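You operate a simulated robot arm through the tools that you are given. There is no shell and no other tool.

Carry out the task below with a simulated robot arm. There is one attempt and no reset: what you move stays moved.

## Task
Tighten tail screw three, then tail screw two, with the cream driver.
Fine: switch off, lock and try the belt isolator first; leave it locked; driver back on the tool ledge.

It is judged by the outcome, as a careful person would: the job done as asked, and still so three seconds after it is handed in. It fails if anything else is knocked over, pushed out of place, dropped, spilled or broken.

## Robot
A 7-joint arm with a two-finger parallel gripper, fixed in place. Base frame: the origin is at the foot of the arm, x ahead of it, y to its left, z up. Units: m, rad, N and s.
Its first joint turns from -2.601 to 2.601 rad. Payload 3.5 kg.
The tool frame sits at the grasp point between the pads (the TCP): z along the fingers, y along the line on which they close. The tips reach 0.023 m beyond it. The gripper opens to 0.094 m. The fingers are 0.038 m wide and 0.01 m thick; the gripper's body (0.054 by 0.096 m) begins 0.039 m behind the TCP.
Orientation is that of the tool frame in the base frame, as a unit quaternion [x, y, z, w]. With the fingers straight down and closing along the base's y, the tool's x points along the base's -x, its y along +y and its z along -z.

## Interface
- The arm moves only by the tool apply_moves. Its argument "commands" is a list of rows, each an object (a shift or turn left out is 0, a gripper value left out holds the last) with "fingers": the finger opening in cm, from 0 to 9.4; "xyz": the shift along the base's x, y, z in units of 50 mm (1.0 is 50 mm), a list of three; "angular": the turn, a rotation vector about the base's x, y, z in units of 8 degrees (1.0 is 8 degrees), a list of three. In form: [{"fingers": fingers, "xyz": [tx, ty, tz], "angular": [rx, ry, rz]}, ...]. A call has 1 to 20 rows; each row shifts and turns the commanded pose from where the row before left it. A call with a number of a shift or a turn outside -1 to 1 is refused whole. A row lasts 0.2 s, in which the tool goes at most 0.05 m and 0.15 rad; a call with a longer step from one row to the next is refused whole, and so is a gripper value outside its range. Where a pose cannot be reached the arm comes as near as it can. A force on the tool above 90 N (or 10 N above the force at the start of the call, whichever is more), or a blocked arm, ends the call early, and 0.2 s more pass. Each finger travels about 0.153 m/s and halts on what it meets, pressing with about 28 N; the grip force reading is that of the motor and also rises with nothing between the fingers. The clock runs only during rows and for 0.2 s after the last one: add rows that do not move to give the fingers time. It gives the time, the measured TCP pose, the force on the tool (base axes), the opening and the grip force at its end, in the units of the frame above (readings bear some noise), with the torque about the TCP (base axes, N m) and any sound that the robot's microphone picked up, and new pictures: "show" is both (left out), scene, wrist or none.
- Cameras (640 x 400 px; columns grow to the right, rows downward): "scene" is fixed at [0.2179, 0.6492, 1.2672]; the picture's right is [-0.92, -0.40, 0.00], its down [-0.21, 0.47, -0.86] and it looks along [0.34, -0.79, -0.51] (base axes); focal length 324 px, centre (320, 200). "wrist" rides on the gripper at [0.087, 0.016, -0.074] in the tool frame; the picture's right is [-0.18, 0.98, 0.00], its down [-0.58, -0.11, -0.81] and it looks along [-0.79, -0.15, 0.59] (tool axes); focal length 243 px, centre (320, 200). There is no depth. A picture from a camera that has moved, and an enlarged one, comes with that camera's place and axes in the base frame and with its lens.
- enlarge(camera, box): a new picture of the part [left, top, right, bottom] of that camera's present view, enlarged. No time passes.
- close_job(): hands the job in; it is judged then, once.

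Places have to be worked out from the pictures, the camera data and where the tool is seen. Open the gripper and draw the arm clear of the work before you hand the job in, unless the task says otherwise.

The tools are called after "Emit:" as name(argument=value, ...) on one line, values as JSON. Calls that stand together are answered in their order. apply_moves: Moves the arm, as the interface text tells. Its arguments: {"type":"object","properties":{"commands":{"type":"array","items":{"type":"object","properties":{"fingers":{"type":"number"},"xyz":{"type":"array","items":{"type":"number"}},"angular":{"type":"array","items":{"type":"number"}}}}},"show":{"type":"string","enum":["both","scene","wrist","none"]}},"required":["commands"]} The other tools are called the same way: enlarge (camera, box) takes an enlarged picture of a part of a camera's view; close_job () hands the job in.

At the start:

```text
clock: 0.0
position: [0.4783, -0.0, 0.5733]
tool_rot: [0.0, 1.0, 0.0, 0.003]
contact_force: [-0.1, -0.4, -0.2]
moment: [-0.01, -0.01, -0.02]
grip_width: 0.0938
gripper_force: 0.1
```

scene: 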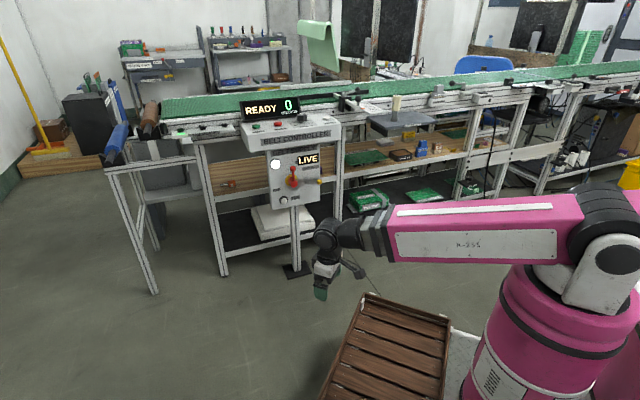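
wrist: 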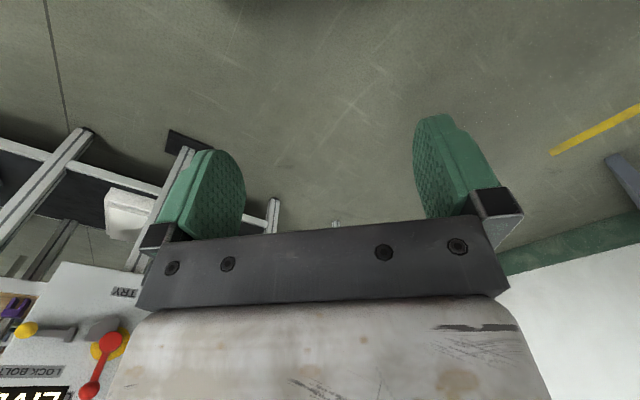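

The scene shows a conveyor with a belt controller and an isolator (red handle, yellow lock bolt, TRY button). I'll enlarge the interesting parts before moving.

Emit:
enlarge(camera="scene", box=[230, 90, 350, 215])

Emit:
enlarge(camera="scene", box=[90, 60, 250, 180])

Emit:
enlarge(camera="scene", box=[320, 70, 480, 170])

Emit:
enlarge(camera="wrist", box=[0, 240, 160, 400])

```text
3.20 times, centred on (290, 152) of scene
camera zoom: at [0.2179, 0.6492, 1.2672], right [-0.92, -0.4, 0.0], down [-0.21, 0.47, -0.86], along [0.34, -0.79, -0.51], focal length 1038 px, centre (416, 352)
```

zoom: 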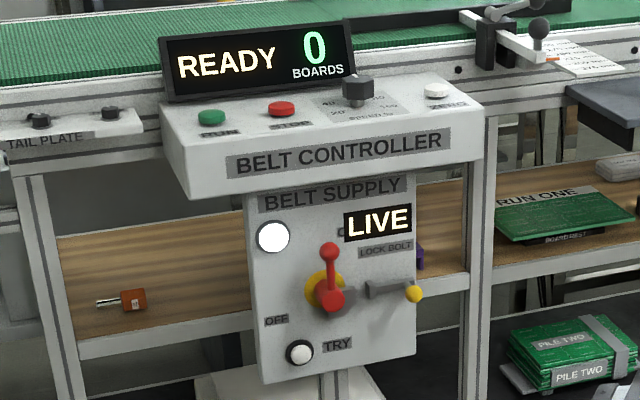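

```text
3.33 times, centred on (170, 120) of scene
camera zoom: at [0.2179, 0.6492, 1.2672], right [-0.92, -0.4, 0.0], down [-0.21, 0.47, -0.86], along [0.34, -0.79, -0.51], focal length 1082 px, centre (820, 467)
```

zoom: 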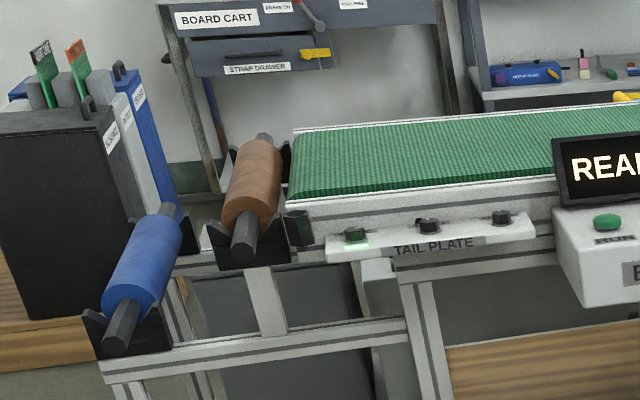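

```text
4.00 times, centred on (400, 120) of scene
camera zoom: at [0.2179, 0.6492, 1.2672], right [-0.92, -0.4, 0.0], down [-0.21, 0.47, -0.86], along [0.34, -0.79, -0.51], focal length 1298 px, centre (0, 520)
```

zoom: 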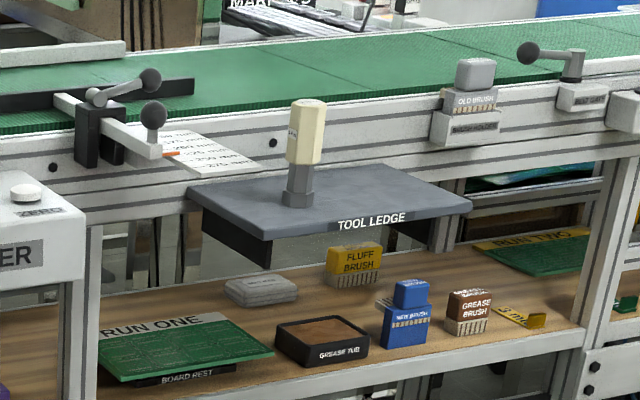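

```text
2.50 times, centred on (80, 320) of wrist
camera zoom: at [0.3923, 0.0153, 0.6472], right [0.18, 0.98, 0.0], down [0.58, -0.11, 0.81], along [0.8, -0.15, -0.59], focal length 606 px, centre (920, -100)
```

zoom: 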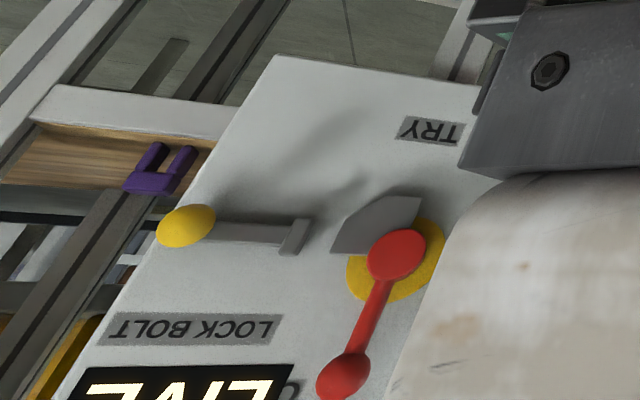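

The isolator panel appears to stand near (0.81, -0.43, 0.61) facing the robot, with the conveyor running diagonally behind it. I'll turn the wrist about 45° toward it and pitch the camera up for a face-on view, staying well clear.

Emit:
apply_moves(commands=[{"xyz": [0, 0, 0.3], "angular": [0, 0, -0.94]}, {"xyz": [0, 0, 0.3], "angular": [0, 0, -0.94]}, {"xyz": [0, 0, 0.3], "angular": [0, 0, -0.94]}, {"xyz": [0, 0, 0.3], "angular": [0, 0, -0.94]}, {"xyz": [0, 0, 0.3], "angular": [0, 0, -0.94]}, {"xyz": [0, 0, 0.3], "angular": [0, 0, -0.94]}, {"angular": [-0.64, -0.64, 0]}, {"angular": [-0.64, -0.64, 0]}, {"angular": [-0.64, -0.64, 0]}, {"angular": [-0.64, -0.64, 0]}, {}])

```text
clock: 2.4
position: [0.5311, 0.0031, 0.6538]
tool_rot: [0.371, 0.893, -0.097, 0.235]
contact_force: [0.6, 0.3, 0.4]
moment: [0.01, 0.01, 0.03]
grip_width: 0.0939
gripper_force: 0.0
out of reach, approached as far as the arm can: row 6, 7, 8, 9, 10
camera wrist: at [0.4658, 0.0932, 0.676], right [0.81, 0.58, 0.09], down [0.0, -0.16, 0.99], along [0.59, -0.8, -0.13], focal length 243 px, centre (320, 200)
```

scene: 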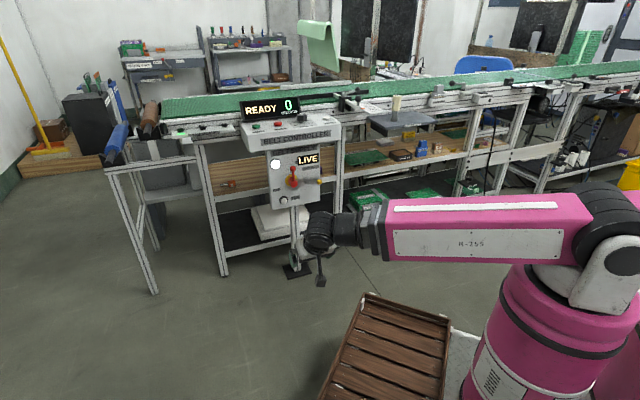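
wrist: 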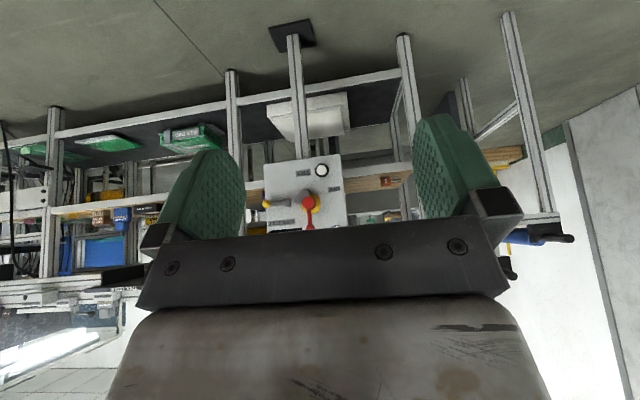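

The panel is now visible between the fingers. I'll enlarge it and the surroundings to read features and triangulate.

Emit:
enlarge(camera="wrist", box=[240, 140, 380, 240])

Emit:
enlarge(camera="scene", box=[255, 140, 345, 220])

Emit:
enlarge(camera="scene", box=[155, 110, 245, 170])

Emit:
enlarge(camera="scene", box=[355, 85, 445, 145])

```text
4.00 times, centred on (310, 190) of wrist
camera zoom: at [0.4658, 0.0932, 0.676], right [0.81, 0.58, 0.09], down [0.0, -0.16, 0.99], along [0.59, -0.8, -0.13], focal length 970 px, centre (360, 240)
```

zoom: 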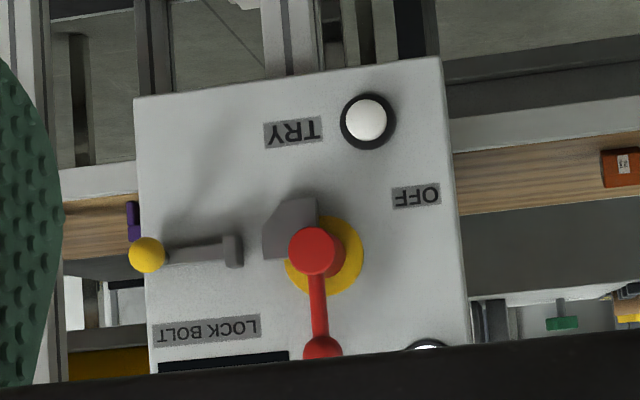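

```text
5.00 times, centred on (300, 180) of scene
camera zoom: at [0.2179, 0.6492, 1.2672], right [-0.92, -0.4, 0.0], down [-0.21, 0.47, -0.86], along [0.34, -0.79, -0.51], focal length 1622 px, centre (420, 300)
```

zoom: 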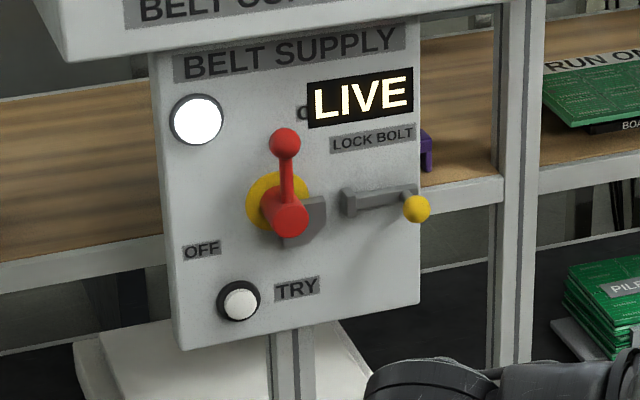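

```text
6.67 times, centred on (200, 140) of scene
camera zoom: at [0.2179, 0.6492, 1.2672], right [-0.92, -0.4, 0.0], down [-0.21, 0.47, -0.86], along [0.34, -0.79, -0.51], focal length 2163 px, centre (1120, 600)
```

zoom: 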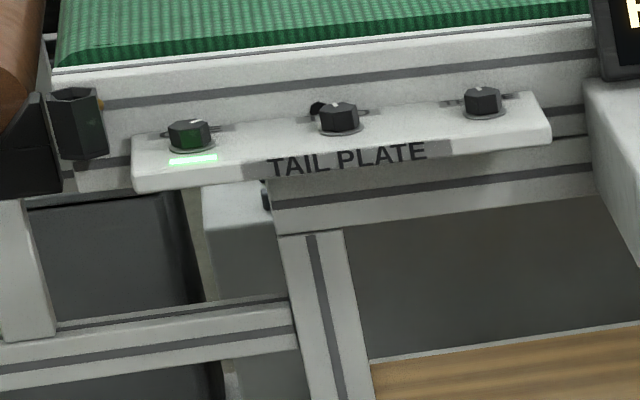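

```text
6.67 times, centred on (400, 115) of scene
camera zoom: at [0.2179, 0.6492, 1.2672], right [-0.92, -0.4, 0.0], down [-0.21, 0.47, -0.86], along [0.34, -0.79, -0.51], focal length 2163 px, centre (-213, 767)
```

zoom: 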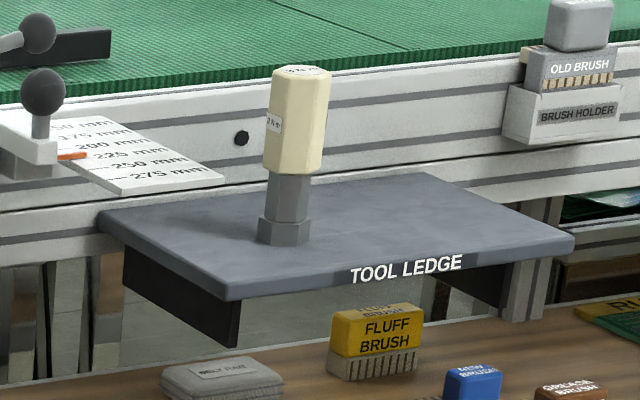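

The panel's plane is about 0.94 m out along (0.71, -0.71), with the lever pivot near (0.83, -0.465, 0.595). Next I'll raise the arm to look at the tail plate and tool ledge from closer and higher, still well away from everything.

Emit:
apply_moves(commands=[{"xyz": [0.4, 0, 0.8]}, {"xyz": [0.4, 0, 0.9]}, {"xyz": [0.3, 0, 0.9], "angular": [0, 0, 0.5]}, {"xyz": [0.2, 0, 0.9], "angular": [0, 0, 0.6]}, {"xyz": [0.2, 0, 0.9], "angular": [0, 0, 0.6]}, {"xyz": [0.1, 0, 0.9], "angular": [0, 0, 0.5]}, {"xyz": [0, 0, 0.9]}, {}])

```text
clock: 4.2
position: [0.6134, 0.0021, 0.9632]
tool_rot: [0.23, 0.94, -0.06, 0.246]
contact_force: [0.5, -0.3, -0.1]
moment: [-0.01, -0.01, 0.0]
grip_width: 0.0941
gripper_force: 0.0
camera wrist: at [0.5229, 0.0676, 0.9868], right [0.6, 0.8, 0.09], down [0.05, -0.15, 0.99], along [0.8, -0.58, -0.13], focal length 243 px, centre (320, 200)
```

scene: 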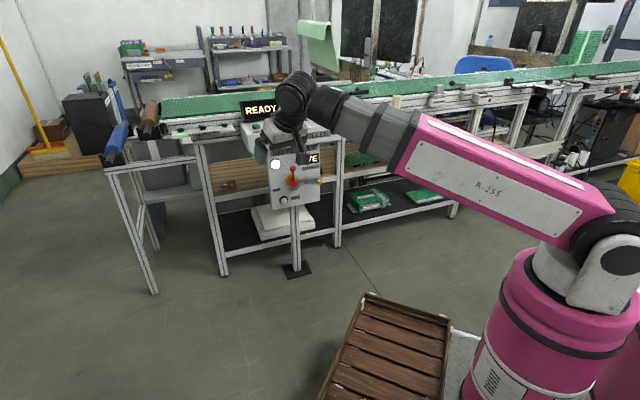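
wrist: 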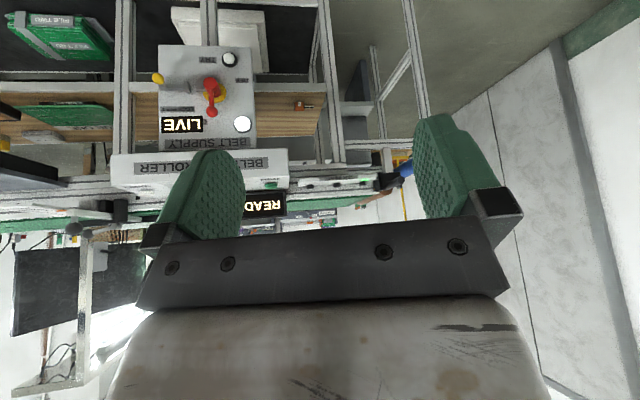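

The tail plate now appears between the fingers and the panel is to the left. I'll enlarge those for reading labels and triangulating.

Emit:
enlarge(camera="wrist", box=[290, 155, 400, 215])

Emit:
enlarge(camera="wrist", box=[100, 30, 270, 190])

Emit:
enlarge(camera="wrist", box=[0, 140, 150, 240])

```text
5.82 times, centred on (345, 185) of wrist
camera zoom: at [0.5229, 0.0676, 0.9868], right [0.6, 0.8, 0.09], down [0.05, -0.15, 0.99], along [0.8, -0.58, -0.13], focal length 1412 px, centre (174, 287)
```

zoom: 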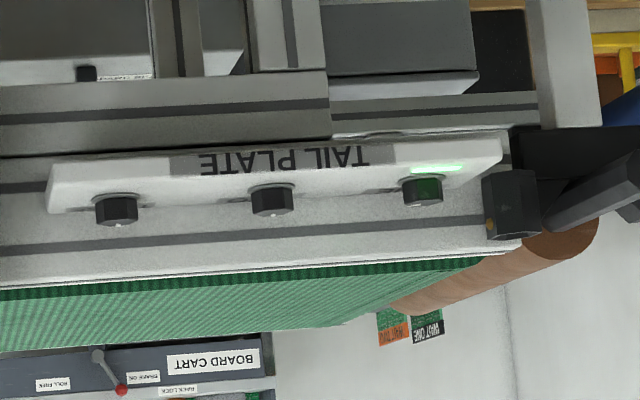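

```text
2.50 times, centred on (185, 110) of wrist
camera zoom: at [0.5229, 0.0676, 0.9868], right [0.6, 0.8, 0.09], down [0.05, -0.15, 0.99], along [0.8, -0.58, -0.13], focal length 606 px, centre (658, 425)
```

zoom: 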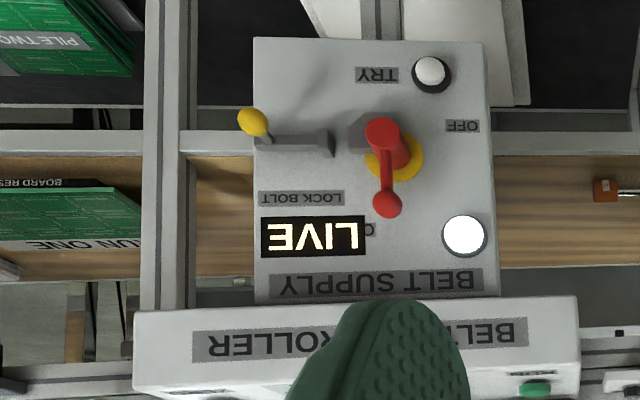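

```text
4.00 times, centred on (75, 190) of wrist
camera zoom: at [0.5229, 0.0676, 0.9868], right [0.6, 0.8, 0.09], down [0.05, -0.15, 0.99], along [0.8, -0.58, -0.13], focal length 970 px, centre (1300, 240)
```

zoom: 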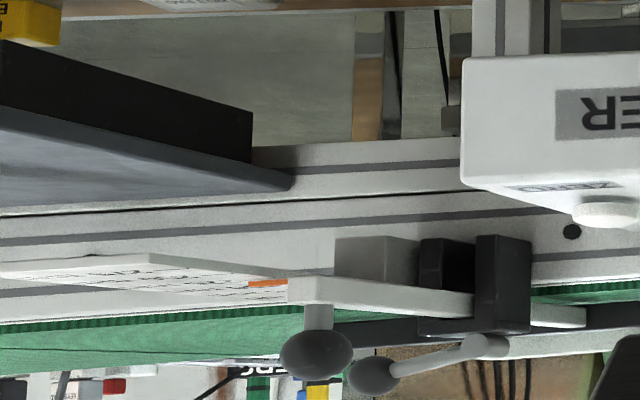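

Triangulating from both wrist views: panel face at 0.955 m along (0.71,-0.71), lever knob ≈(0.84,-0.475,0.66) with pivot ≈(0.83,-0.46,0.595), bolt knob ≈(0.745,-0.54,0.585), TRY ≈(0.887,-0.457,0.50). I'll move to a standoff about 20 cm in front of the panel with the tool turned horizontal and facing it.

Emit:
apply_moves(commands=[{"xyz": [0.13, -0.6, -0.5], "angular": [0, 0, -0.73]}, {"xyz": [0.13, -0.62, -0.5], "angular": [0, 0, -0.73]}, {"xyz": [0.13, -0.62, -0.5], "angular": [0, 0, -0.73]}, {"xyz": [0.13, -0.62, -0.5], "angular": [-0.672, -0.672, 0]}, {"xyz": [0.13, -0.62, -0.5], "angular": [-0.672, -0.672, 0]}, {"xyz": [0.13, -0.62, -0.5], "angular": [-0.672, -0.672, 0]}, {"xyz": [0.13, -0.62, -0.5], "angular": [-0.672, -0.672, 0]}, {"xyz": [0.13, -0.62, -0.5], "angular": [-0.672, -0.672, 0]}, {"xyz": [0.13, -0.62, -0.5], "angular": [-0.672, -0.672, 0]}, {"xyz": [0.13, -0.62, -0.5], "angular": [-0.672, -0.672, 0]}, {"xyz": [0.13, -0.62, -0.5], "angular": [-0.672, -0.672, 0]}, {"xyz": [0.13, -0.62, -0.5]}, {}])

```text
clock: 7.0
position: [0.6897, -0.3676, 0.6641]
tool_rot: [0.27, 0.652, -0.271, 0.655]
contact_force: [-0.5, 0.6, -0.7]
moment: [0.02, 0.01, 0.0]
grip_width: 0.0941
gripper_force: 0.0
camera wrist: at [0.6503, -0.3036, 0.5771], right [0.69, 0.7, 0.19], down [-0.65, 0.49, 0.58], along [0.31, -0.52, 0.79], focal length 243 px, centre (320, 200)
```

scene: 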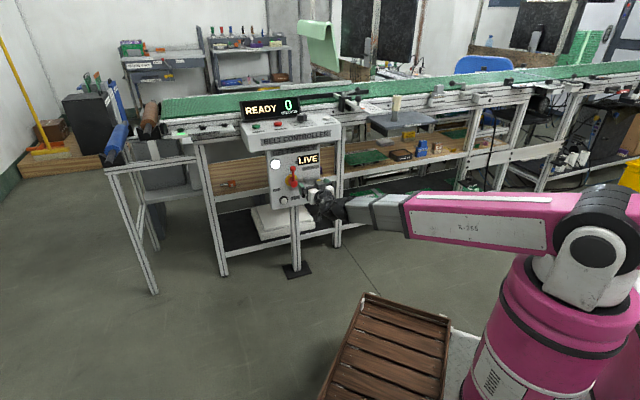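
wrist: 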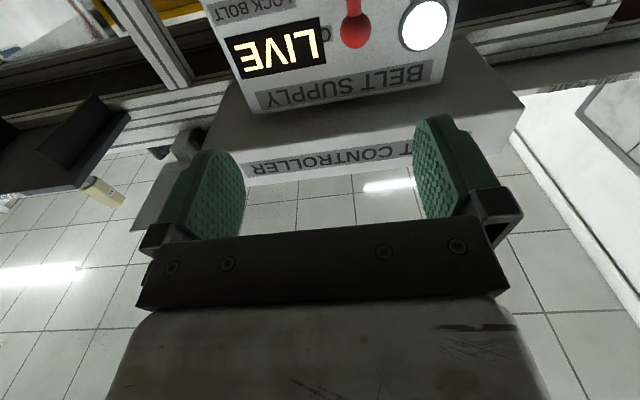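

The tool is horizontal, facing the panel at a distance of about 0.2 m. I'll close the fingers and advance to the right of the red lever knob, stopping short to check clearance.

Emit:
apply_moves(commands=[{"fingers": 0}, {"fingers": 0}, {"fingers": 0, "xyz": [0.564, -0.591, -0.06]}, {"xyz": [0.564, -0.591, -0.06]}, {"xyz": [0.564, -0.591, -0.06]}, {}])

Emit:
enlarge(camera="scene", box=[240, 130, 370, 220])

```text
clock: 8.4
position: [0.7741, -0.4579, 0.6529]
tool_rot: [0.27, 0.652, -0.27, 0.655]
contact_force: [-0.2, -1.0, 0.4]
moment: [0.0, 0.02, 0.01]
grip_width: 0.0003
gripper_force: 28.2
camera wrist: at [0.7344, -0.3946, 0.5668], right [0.69, 0.7, 0.19], down [-0.65, 0.49, 0.58], along [0.31, -0.52, 0.79], focal length 243 px, centre (320, 200)
```

scene: 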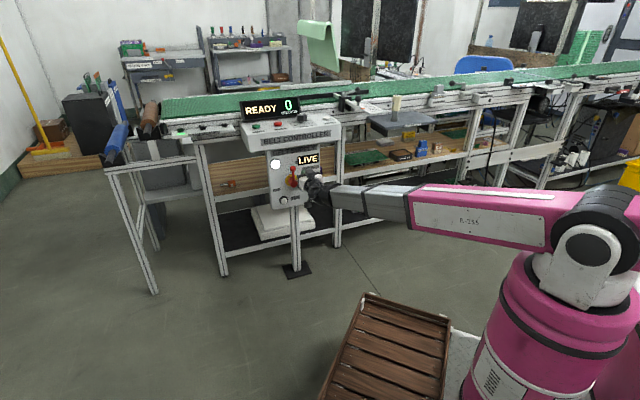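
wrist: 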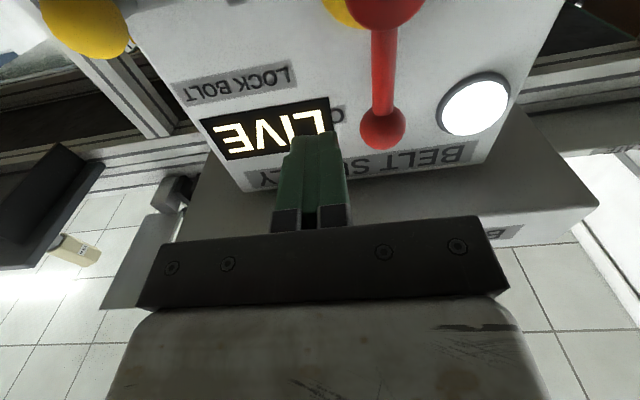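

```text
4.44 times, centred on (305, 175) of scene
camera zoom: at [0.2179, 0.6492, 1.2672], right [-0.92, -0.4, 0.0], down [-0.21, 0.47, -0.86], along [0.34, -0.79, -0.51], focal length 1442 px, centre (387, 311)
```

zoom: 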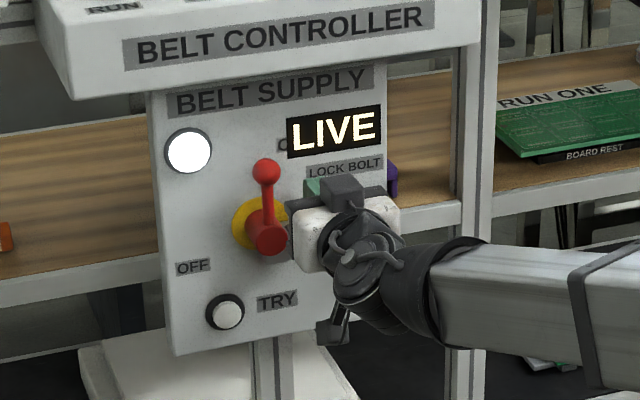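

The closed fingers sit just right of the red knob (gap about 12 mm) and slightly in front of it. I'll advance 41 mm alongside it, then start sweeping the lever counter-clockwise about its pivot, rolling the tool with it.

Emit:
apply_moves(commands=[{"fingers": 0, "xyz": [0.58, -0.58, 0]}, {"xyz": [0.19, 0.19, 0.042]}, {"xyz": [0.113, 0.113, 0.054], "angular": [-0.707, 0.707, 0]}, {"xyz": [0.117, 0.117, 0.028], "angular": [-0.707, 0.707, 0]}, {"xyz": [0.12, 0.12, 0.01], "angular": [-0.707, 0.707, 0]}, {"xyz": [0.119, 0.119, -0.018], "angular": [-0.707, 0.707, 0]}])

Emit:
enlarge(camera="scene", box=[240, 130, 370, 220])

```text
clock: 9.8
position: [0.8362, -0.4512, 0.6595]
tool_rot: [0.079, 0.702, -0.44, 0.554]
contact_force: [0.0, -0.3, -0.2]
moment: [0.01, 0.0, 0.02]
grip_width: 0.0001
gripper_force: 28.3
camera wrist: at [0.7624, -0.4225, 0.5777], right [0.66, 0.66, -0.37], down [-0.42, 0.72, 0.55], along [0.63, -0.21, 0.75], focal length 243 px, centre (320, 200)
```

scene: 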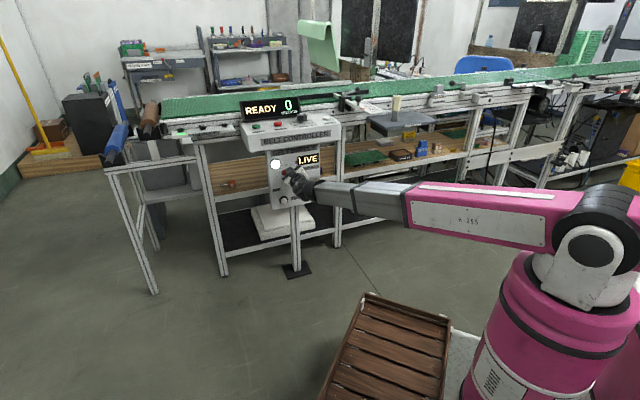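
wrist: 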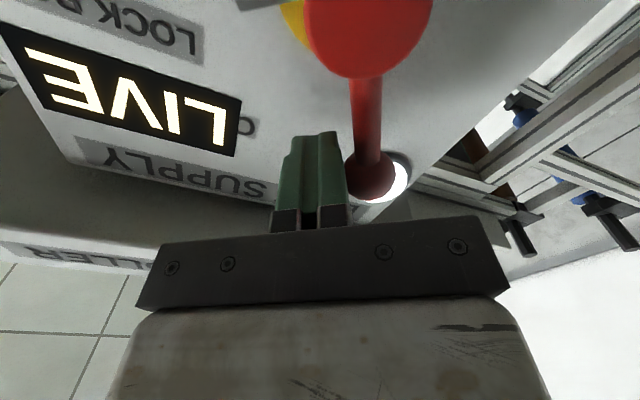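

```text
4.44 times, centred on (305, 175) of scene
camera zoom: at [0.2179, 0.6492, 1.2672], right [-0.92, -0.4, 0.0], down [-0.21, 0.47, -0.86], along [0.34, -0.79, -0.51], focal length 1442 px, centre (387, 311)
```

zoom: 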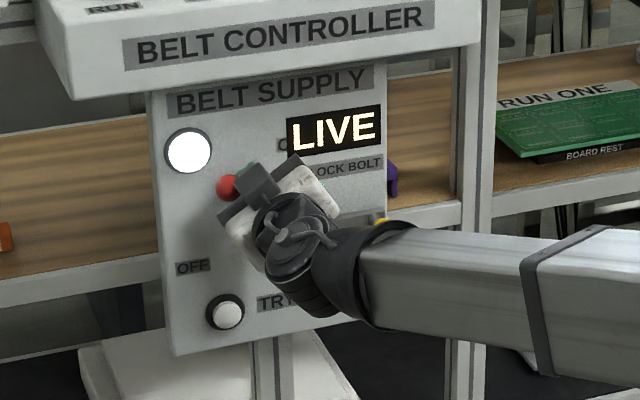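

The lever is following smoothly (about 30° turned) with almost no force. I'll continue the sweep toward OFF.

Emit:
apply_moves(commands=[{"fingers": 0, "xyz": [0.116, 0.116, -0.04], "angular": [-0.707, 0.707, 0]}, {"xyz": [0.11, 0.11, -0.062], "angular": [-0.707, 0.707, 0]}, {"xyz": [0.103, 0.103, -0.084], "angular": [-0.707, 0.707, 0]}, {"xyz": [0.095, 0.095, -0.102], "angular": [-0.707, 0.707, 0]}, {"xyz": [0.085, 0.085, -0.122], "angular": [-0.707, 0.707, 0]}, {"xyz": [0.069, 0.069, -0.136], "angular": [-0.707, 0.707, 0]}])

Emit:
enlarge(camera="scene", box=[240, 130, 370, 220])

```text
clock: 11.2
position: [0.8661, -0.4224, 0.6327]
tool_rot: [-0.215, 0.674, -0.627, 0.327]
contact_force: [0.0, 0.6, -0.9]
moment: [0.0, 0.02, -0.01]
grip_width: 0.0
gripper_force: 28.2
camera wrist: at [0.7568, -0.4301, 0.6019], right [0.25, 0.25, -0.94], down [-0.18, 0.96, 0.21], along [0.95, 0.12, 0.28], focal length 243 px, centre (320, 200)
```

scene: 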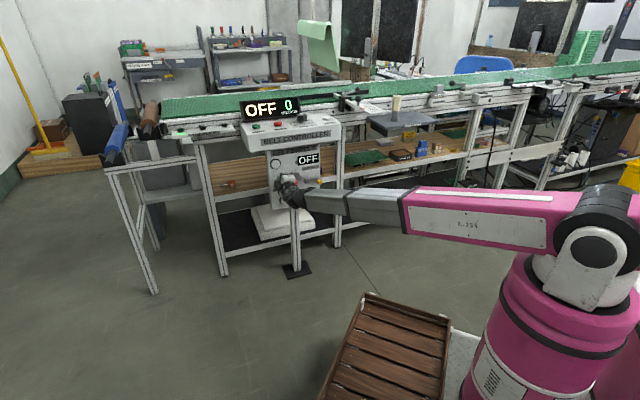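
wrist: 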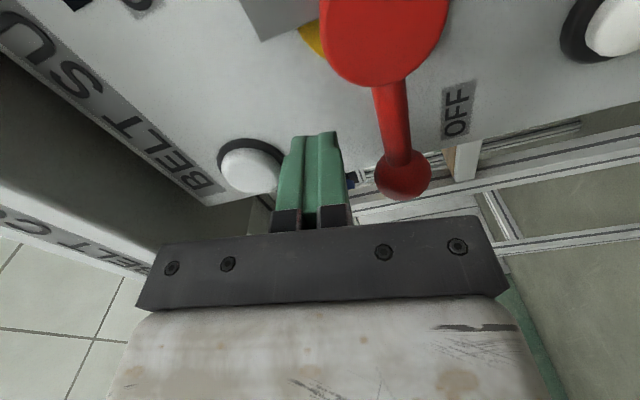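

```text
4.44 times, centred on (305, 175) of scene
camera zoom: at [0.2179, 0.6492, 1.2672], right [-0.92, -0.4, 0.0], down [-0.21, 0.47, -0.86], along [0.34, -0.79, -0.51], focal length 1442 px, centre (387, 311)
```

zoom: 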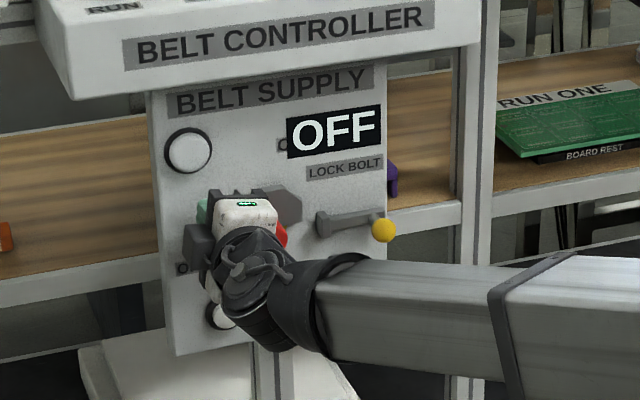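

The supply display now reads OFF, its lamp is out, and the lever has snapped ahead of the fingers to its OFF stop. I'll back off, and go to the right of the yellow lock-bolt knob (≈u 0.144, z 0.585) at a safe standoff.

Emit:
apply_moves(commands=[{"fingers": 0, "xyz": [-0.65, 0.65, 0]}, {"xyz": [-0.65, 0.65, 0]}, {"xyz": [-0.604, -0.604, -0.19], "angular": [-0.442, 0.442, 0]}, {"xyz": [-0.604, -0.604, -0.19], "angular": [-0.442, 0.442, 0]}, {"xyz": [-0.604, -0.604, -0.19]}, {"xyz": [-0.604, -0.604, -0.19]}, {"xyz": [-0.604, -0.604, -0.19]}, {}])

Emit:
enlarge(camera="scene", box=[240, 130, 370, 220])

```text
clock: 13.0
position: [0.6492, -0.5101, 0.5852]
tool_rot: [0.271, -0.653, 0.653, -0.272]
contact_force: [0.2, -0.5, 0.3]
moment: [-0.01, 0.01, 0.01]
grip_width: 0.0002
gripper_force: 28.4
camera wrist: at [0.5369, -0.5198, 0.569], right [0.13, 0.13, -0.98], down [-0.16, 0.98, 0.11], along [0.98, 0.15, 0.15], focal length 243 px, centre (320, 200)
```

scene: 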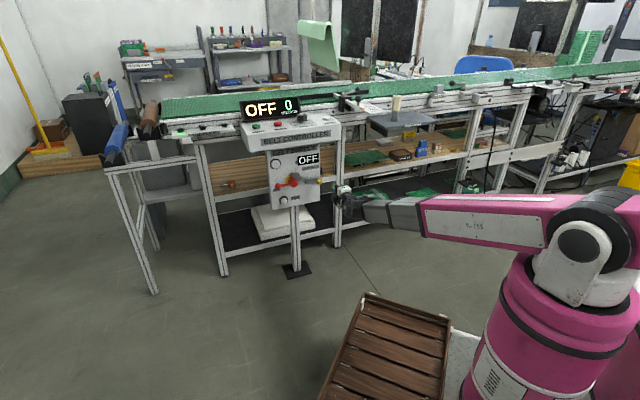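
wrist: 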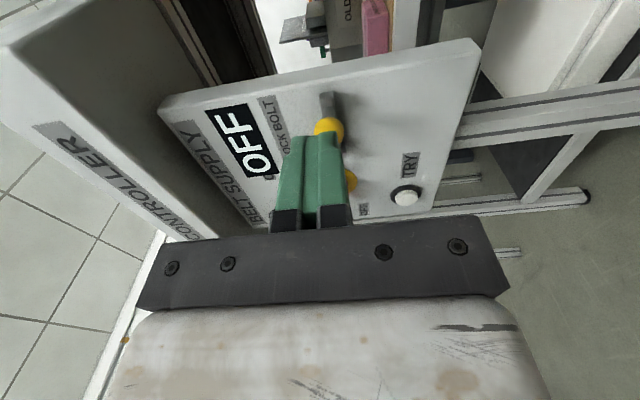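

```text
4.44 times, centred on (305, 175) of scene
camera zoom: at [0.2179, 0.6492, 1.2672], right [-0.92, -0.4, 0.0], down [-0.21, 0.47, -0.86], along [0.34, -0.79, -0.51], focal length 1442 px, centre (387, 311)
```

zoom: 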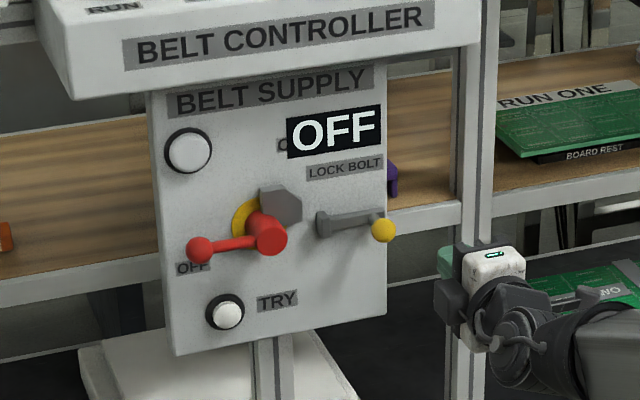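

The lever now points to OFF and the tab has swung up, clearing the bolt's path. I'll advance beside the yellow knob and push it left gently.

Emit:
apply_moves(commands=[{"fingers": 0, "xyz": [0.56, -0.56, 0]}, {"xyz": [0.56, -0.56, 0]}, {"xyz": [0.15, 0.15, 0]}, {"xyz": [0.1, 0.1, 0]}, {"xyz": [0.1, 0.1, 0]}, {}])

Emit:
enlarge(camera="scene", box=[240, 130, 370, 220])

```text
clock: 14.4
position: [0.7226, -0.5482, 0.5857]
tool_rot: [0.272, -0.653, 0.653, -0.272]
contact_force: [0.2, -0.6, 0.9]
moment: [-0.05, 0.0, -0.03]
grip_width: 0.0
gripper_force: 28.1
camera wrist: at [0.6107, -0.5576, 0.5688], right [0.13, 0.13, -0.98], down [-0.16, 0.98, 0.11], along [0.98, 0.14, 0.15], focal length 243 px, centre (320, 200)
```

scene: 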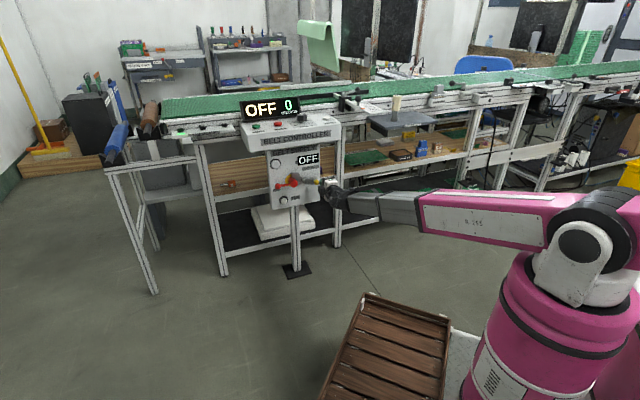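
wrist: 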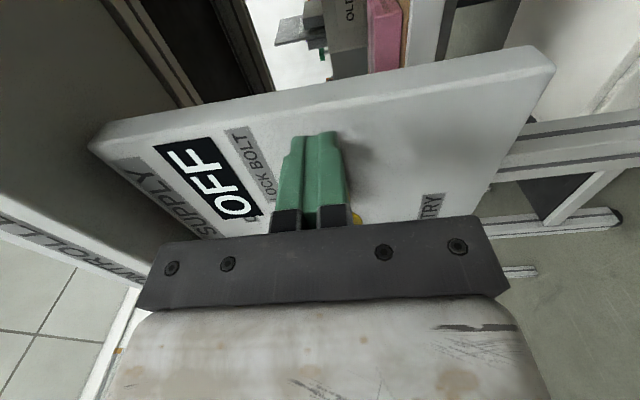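

```text
4.44 times, centred on (305, 175) of scene
camera zoom: at [0.2179, 0.6492, 1.2672], right [-0.92, -0.4, 0.0], down [-0.21, 0.47, -0.86], along [0.34, -0.79, -0.51], focal length 1442 px, centre (387, 311)
```

zoom: 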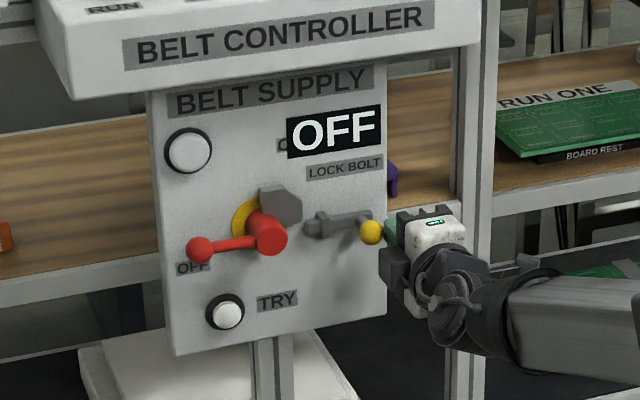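

The bolt is sliding left with the push (ball moved about 10 mm, bar tip nearing the tab). Continue pushing.

Emit:
apply_moves(commands=[{"fingers": 0, "xyz": [0.1, 0.1, 0]}, {"xyz": [0.1, 0.1, 0]}, {"xyz": [0.1, 0.1, 0]}, {}])

Emit:
enlarge(camera="scene", box=[240, 130, 370, 220])

```text
clock: 15.4
position: [0.7373, -0.533, 0.5852]
tool_rot: [0.272, -0.653, 0.653, -0.271]
contact_force: [-0.4, 0.0, -0.2]
moment: [-0.05, -0.01, 0.01]
grip_width: 0.0
gripper_force: 28.1
camera wrist: at [0.6258, -0.5422, 0.5685], right [0.13, 0.13, -0.98], down [-0.16, 0.98, 0.11], along [0.98, 0.14, 0.15], focal length 243 px, centre (320, 200)
```

scene: 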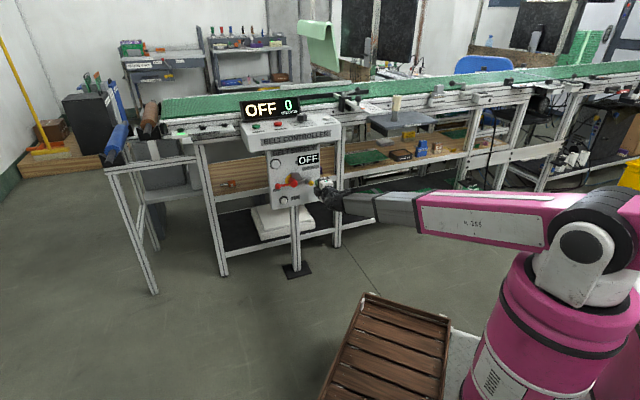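
wrist: 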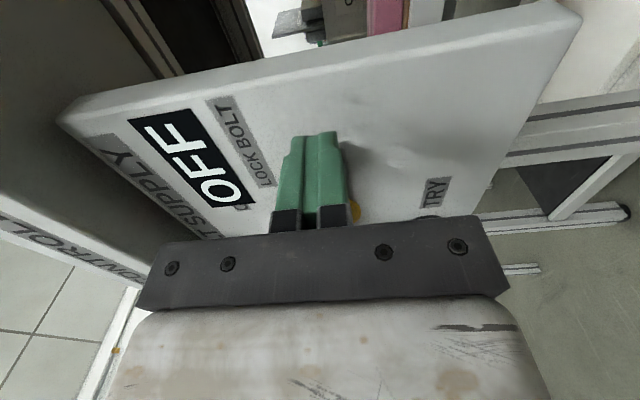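

```text
4.44 times, centred on (305, 175) of scene
camera zoom: at [0.2179, 0.6492, 1.2672], right [-0.92, -0.4, 0.0], down [-0.21, 0.47, -0.86], along [0.34, -0.79, -0.51], focal length 1442 px, centre (387, 311)
```

zoom: 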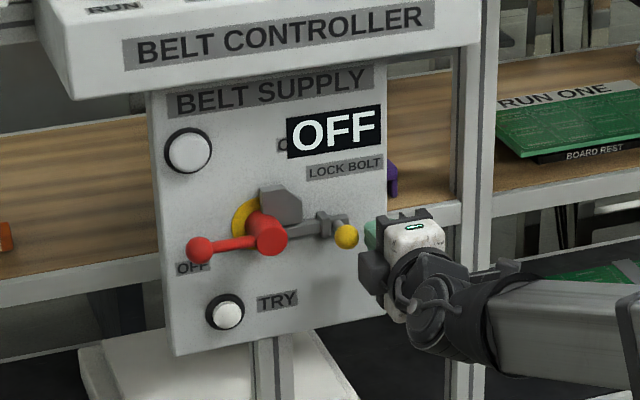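

The bolt now runs under the tab next to the lever boss; the ball still has a little gap to its guide. A few more small pushes to seat it fully.

Emit:
apply_moves(commands=[{"fingers": 0, "xyz": [0.06, 0.06, 0]}, {"xyz": [0.06, 0.06, 0]}, {}], show="scene")

Emit:
enlarge(camera="scene", box=[240, 130, 370, 220])

```text
clock: 16.2
position: [0.7418, -0.5282, 0.584]
tool_rot: [-0.271, 0.654, -0.653, 0.271]
contact_force: [-15.3, -12.2, -8.1]
moment: [-0.05, 0.13, -0.24]
grip_width: 0.0
gripper_force: 28.0
```

scene: 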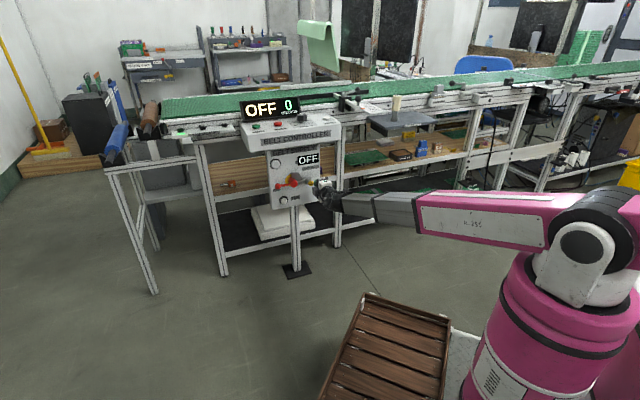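

```text
4.44 times, centred on (305, 175) of scene
camera zoom: at [0.2179, 0.6492, 1.2672], right [-0.92, -0.4, 0.0], down [-0.21, 0.47, -0.86], along [0.34, -0.79, -0.51], focal length 1442 px, centre (387, 311)
```

zoom: 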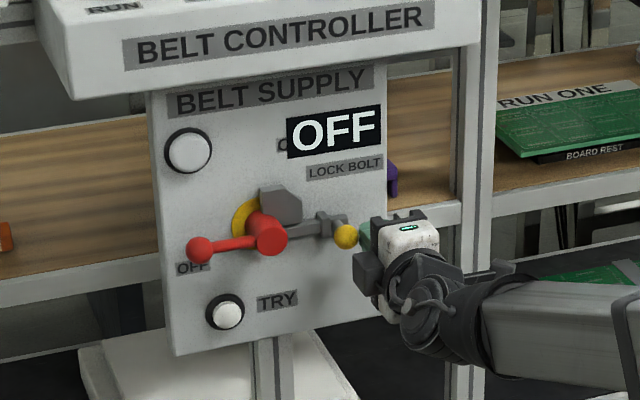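

Force rose to about 20 N with the ball no longer moving, so the bolt is at its end stop: locked. I'll back off and line up the closed fingertips on the TRY button (≈u 0.301, z 0.50), stopping short of contact.

Emit:
apply_moves(commands=[{"fingers": 0, "xyz": [-0.2, -0.2, 0]}, {"xyz": [-0.55, 0.55, 0]}, {"xyz": [-0.55, 0.55, 0]}, {"xyz": [0.573, 0.573, -0.42]}, {"xyz": [0.573, 0.573, -0.42]}, {"xyz": [0.573, 0.573, -0.42]}, {"xyz": [0.573, 0.573, -0.42]}, {"xyz": [0.53, -0.53, 0]}, {"xyz": [0.53, -0.53, 0]}, {}])

Emit:
enlarge(camera="scene", box=[240, 130, 370, 220])

```text
clock: 18.4
position: [0.8449, -0.42, 0.5007]
tool_rot: [0.272, -0.653, 0.653, -0.272]
contact_force: [-0.4, 0.5, -0.4]
moment: [0.0, -0.01, -0.01]
grip_width: 0.0
gripper_force: 27.8
camera wrist: at [0.7334, -0.4297, 0.4845], right [0.13, 0.13, -0.98], down [-0.16, 0.98, 0.11], along [0.98, 0.15, 0.15], focal length 243 px, centre (320, 200)
```

scene: 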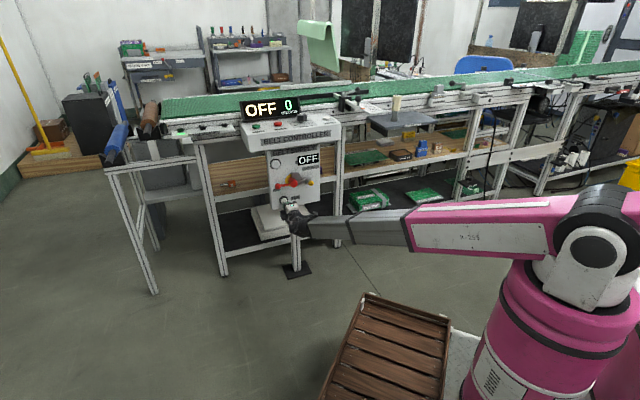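
wrist: 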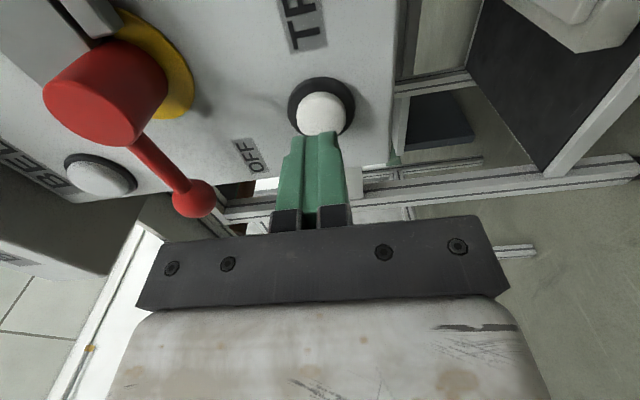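

```text
4.44 times, centred on (305, 175) of scene
camera zoom: at [0.2179, 0.6492, 1.2672], right [-0.92, -0.4, 0.0], down [-0.21, 0.47, -0.86], along [0.34, -0.79, -0.51], focal length 1442 px, centre (387, 311)
```

zoom: 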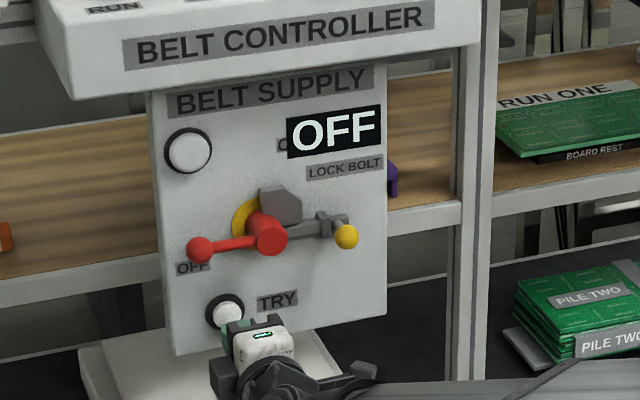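

The fingertips are in front of the TRY button with the lever and bolt clear. I'll press slowly in small steps.

Emit:
apply_moves(commands=[{"fingers": 0, "xyz": [0.085, -0.085, 0]}, {"xyz": [0.085, -0.085, 0]}, {"xyz": [0.085, -0.085, 0]}, {"xyz": [0.085, -0.085, 0]}, {"xyz": [0.03, -0.03, 0]}, {"xyz": [0.03, -0.03, 0]}, {"xyz": [0.03, -0.03, 0]}])

Emit:
enlarge(camera="scene", box=[240, 90, 370, 220])

```text
clock: 20.0
position: [0.8655, -0.4401, 0.5001]
tool_rot: [-0.272, 0.653, -0.652, 0.272]
contact_force: [-8.5, 10.1, -1.8]
moment: [0.04, 0.0, -0.01]
grip_width: 0.0
gripper_force: 27.7
heard: click
camera wrist: at [0.754, -0.4508, 0.4848], right [0.13, 0.13, -0.98], down [-0.16, 0.98, 0.11], along [0.98, 0.15, 0.15], focal length 243 px, centre (320, 200)
```

scene: 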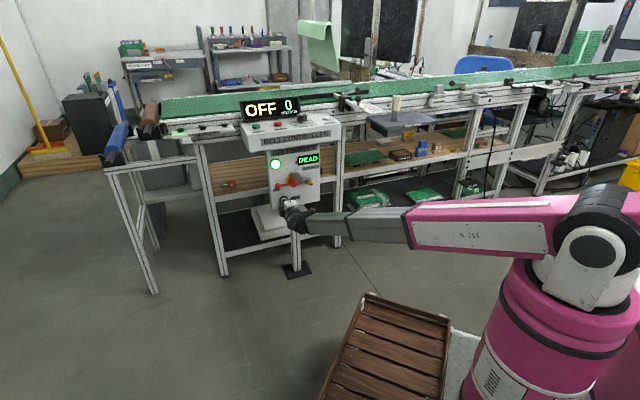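
wrist: 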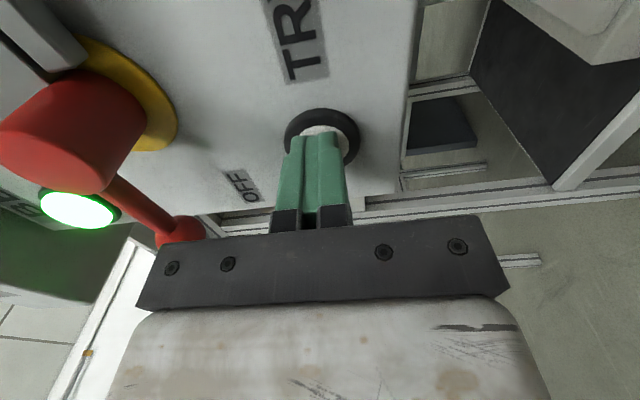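

```text
3.08 times, centred on (305, 155) of scene
camera zoom: at [0.2179, 0.6492, 1.2672], right [-0.92, -0.4, 0.0], down [-0.21, 0.47, -0.86], along [0.34, -0.79, -0.51], focal length 998 px, centre (366, 338)
```

zoom: 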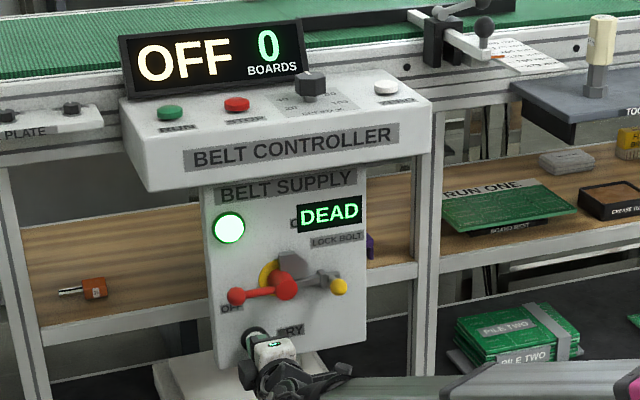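

The supply display reads DEAD with a green lamp: isolated, locked and tried. I'll retreat, and while rising well in front of the controller, roll the tool so the wrist camera ends up above the gripper for the driver work.

Emit:
apply_moves(commands=[{"fingers": 0, "xyz": [-0.6, 0.6, 0]}, {"xyz": [-0.64, 0.64, 0]}, {"xyz": [-0.64, 0.64, 0]}, {"xyz": [-0.64, 0.64, 0], "angular": [-0.69, 0.69, 0]}, {"xyz": [-0.64, 0.64, 0], "angular": [-0.69, 0.69, 0]}, {"xyz": [-0.64, 0.64, 0], "angular": [-0.69, 0.69, 0]}, {"xyz": [0, 0, 0.9], "angular": [-0.69, 0.69, 0]}, {"xyz": [0, 0, 0.9], "angular": [-0.69, 0.69, 0]}, {"xyz": [0, 0, 0.9], "angular": [-0.69, 0.69, 0]}, {"xyz": [0, 0, 0.9], "angular": [-0.69, 0.69, 0]}, {"xyz": [0, 0, 0.9], "angular": [-0.69, 0.69, 0]}, {"xyz": [0, 0, 0.9], "angular": [-0.69, 0.69, 0]}, {"xyz": [0, 0, 0.9], "angular": [-0.69, 0.69, 0]}, {"xyz": [0, 0, 0.9], "angular": [-0.69, 0.69, 0]}, {"xyz": [0, 0, 0.9], "angular": [-0.36, 0.36, 0]}, {}])

```text
clock: 23.4
position: [0.6802, -0.2519, 0.91]
tool_rot: [0.654, -0.271, 0.652, 0.271]
contact_force: [0.1, -0.8, 0.1]
moment: [0.02, 0.0, -0.01]
grip_width: 0.0002
gripper_force: 27.9
camera wrist: at [0.6181, -0.212, 0.9955], right [-0.7, -0.69, -0.18], down [-0.49, 0.65, -0.58], along [0.52, -0.31, -0.79], focal length 243 px, centre (320, 200)
```

scene: 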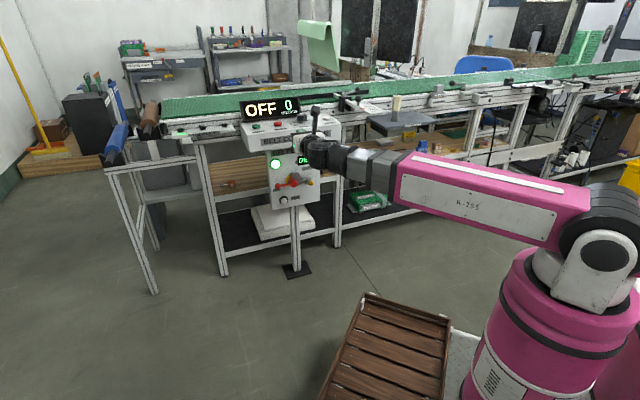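
wrist: 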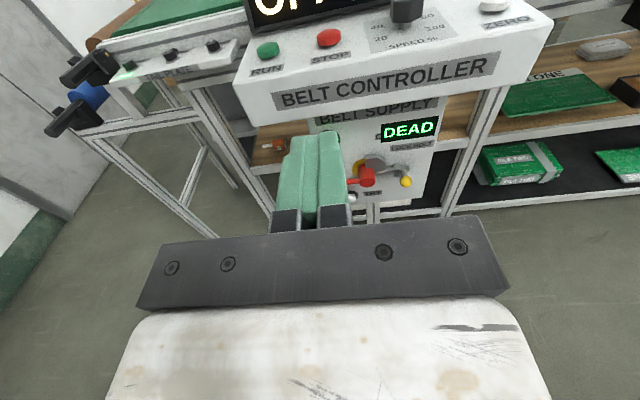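

The camera now sits above the gripper with an upright view. Let me look closely at the tail plate and the ledge side from here.

Emit:
enlarge(camera="wrist", box=[90, 20, 250, 120])

Emit:
enlarge(camera="scene", box=[150, 105, 230, 155])

Emit:
enlarge(camera="scene", box=[370, 85, 430, 135])

Emit:
enlarge(camera="scene", box=[440, 140, 640, 400])

```text
4.00 times, centred on (170, 70) of wrist
camera zoom: at [0.6181, -0.212, 0.9955], right [-0.7, -0.69, -0.18], down [-0.49, 0.65, -0.58], along [0.52, -0.31, -0.79], focal length 970 px, centre (920, 720)
```

zoom: 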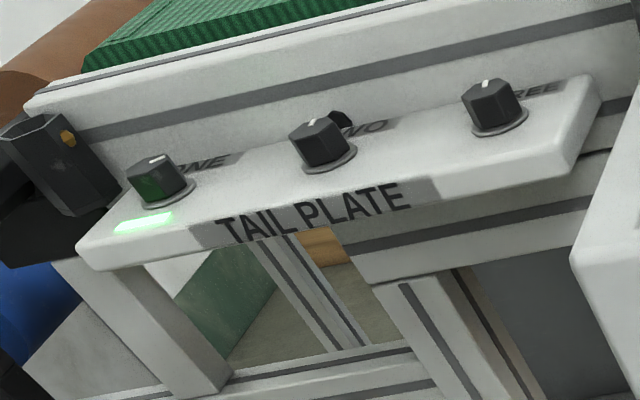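

```text
8.00 times, centred on (190, 130) of scene
camera zoom: at [0.2179, 0.6492, 1.2672], right [-0.92, -0.4, 0.0], down [-0.21, 0.47, -0.86], along [0.34, -0.79, -0.51], focal length 2596 px, centre (1360, 760)
```

zoom: 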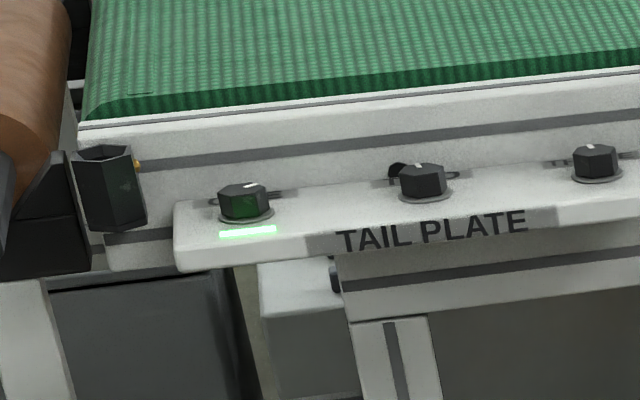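

```text
8.00 times, centred on (400, 110) of scene
camera zoom: at [0.2179, 0.6492, 1.2672], right [-0.92, -0.4, 0.0], down [-0.21, 0.47, -0.86], along [0.34, -0.79, -0.51], focal length 2596 px, centre (-320, 920)
```

zoom: 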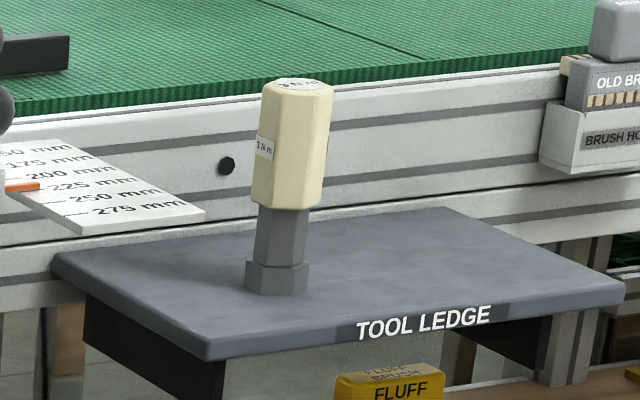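

```text
1.54 times, centred on (540, 270) of scene
camera zoom: at [0.2179, 0.6492, 1.2672], right [-0.92, -0.4, 0.0], down [-0.21, 0.47, -0.86], along [0.34, -0.79, -0.51], focal length 499 px, centre (-18, 92)
```

zoom: 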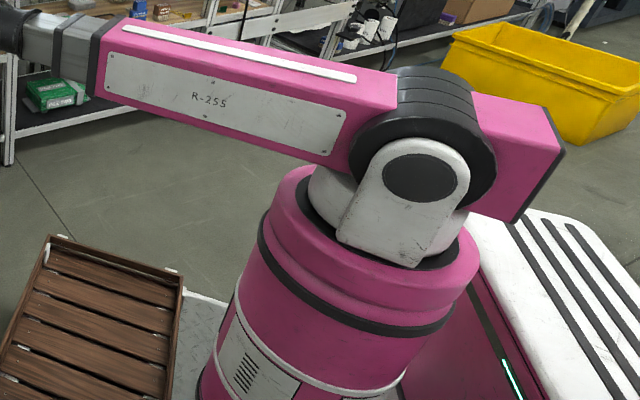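

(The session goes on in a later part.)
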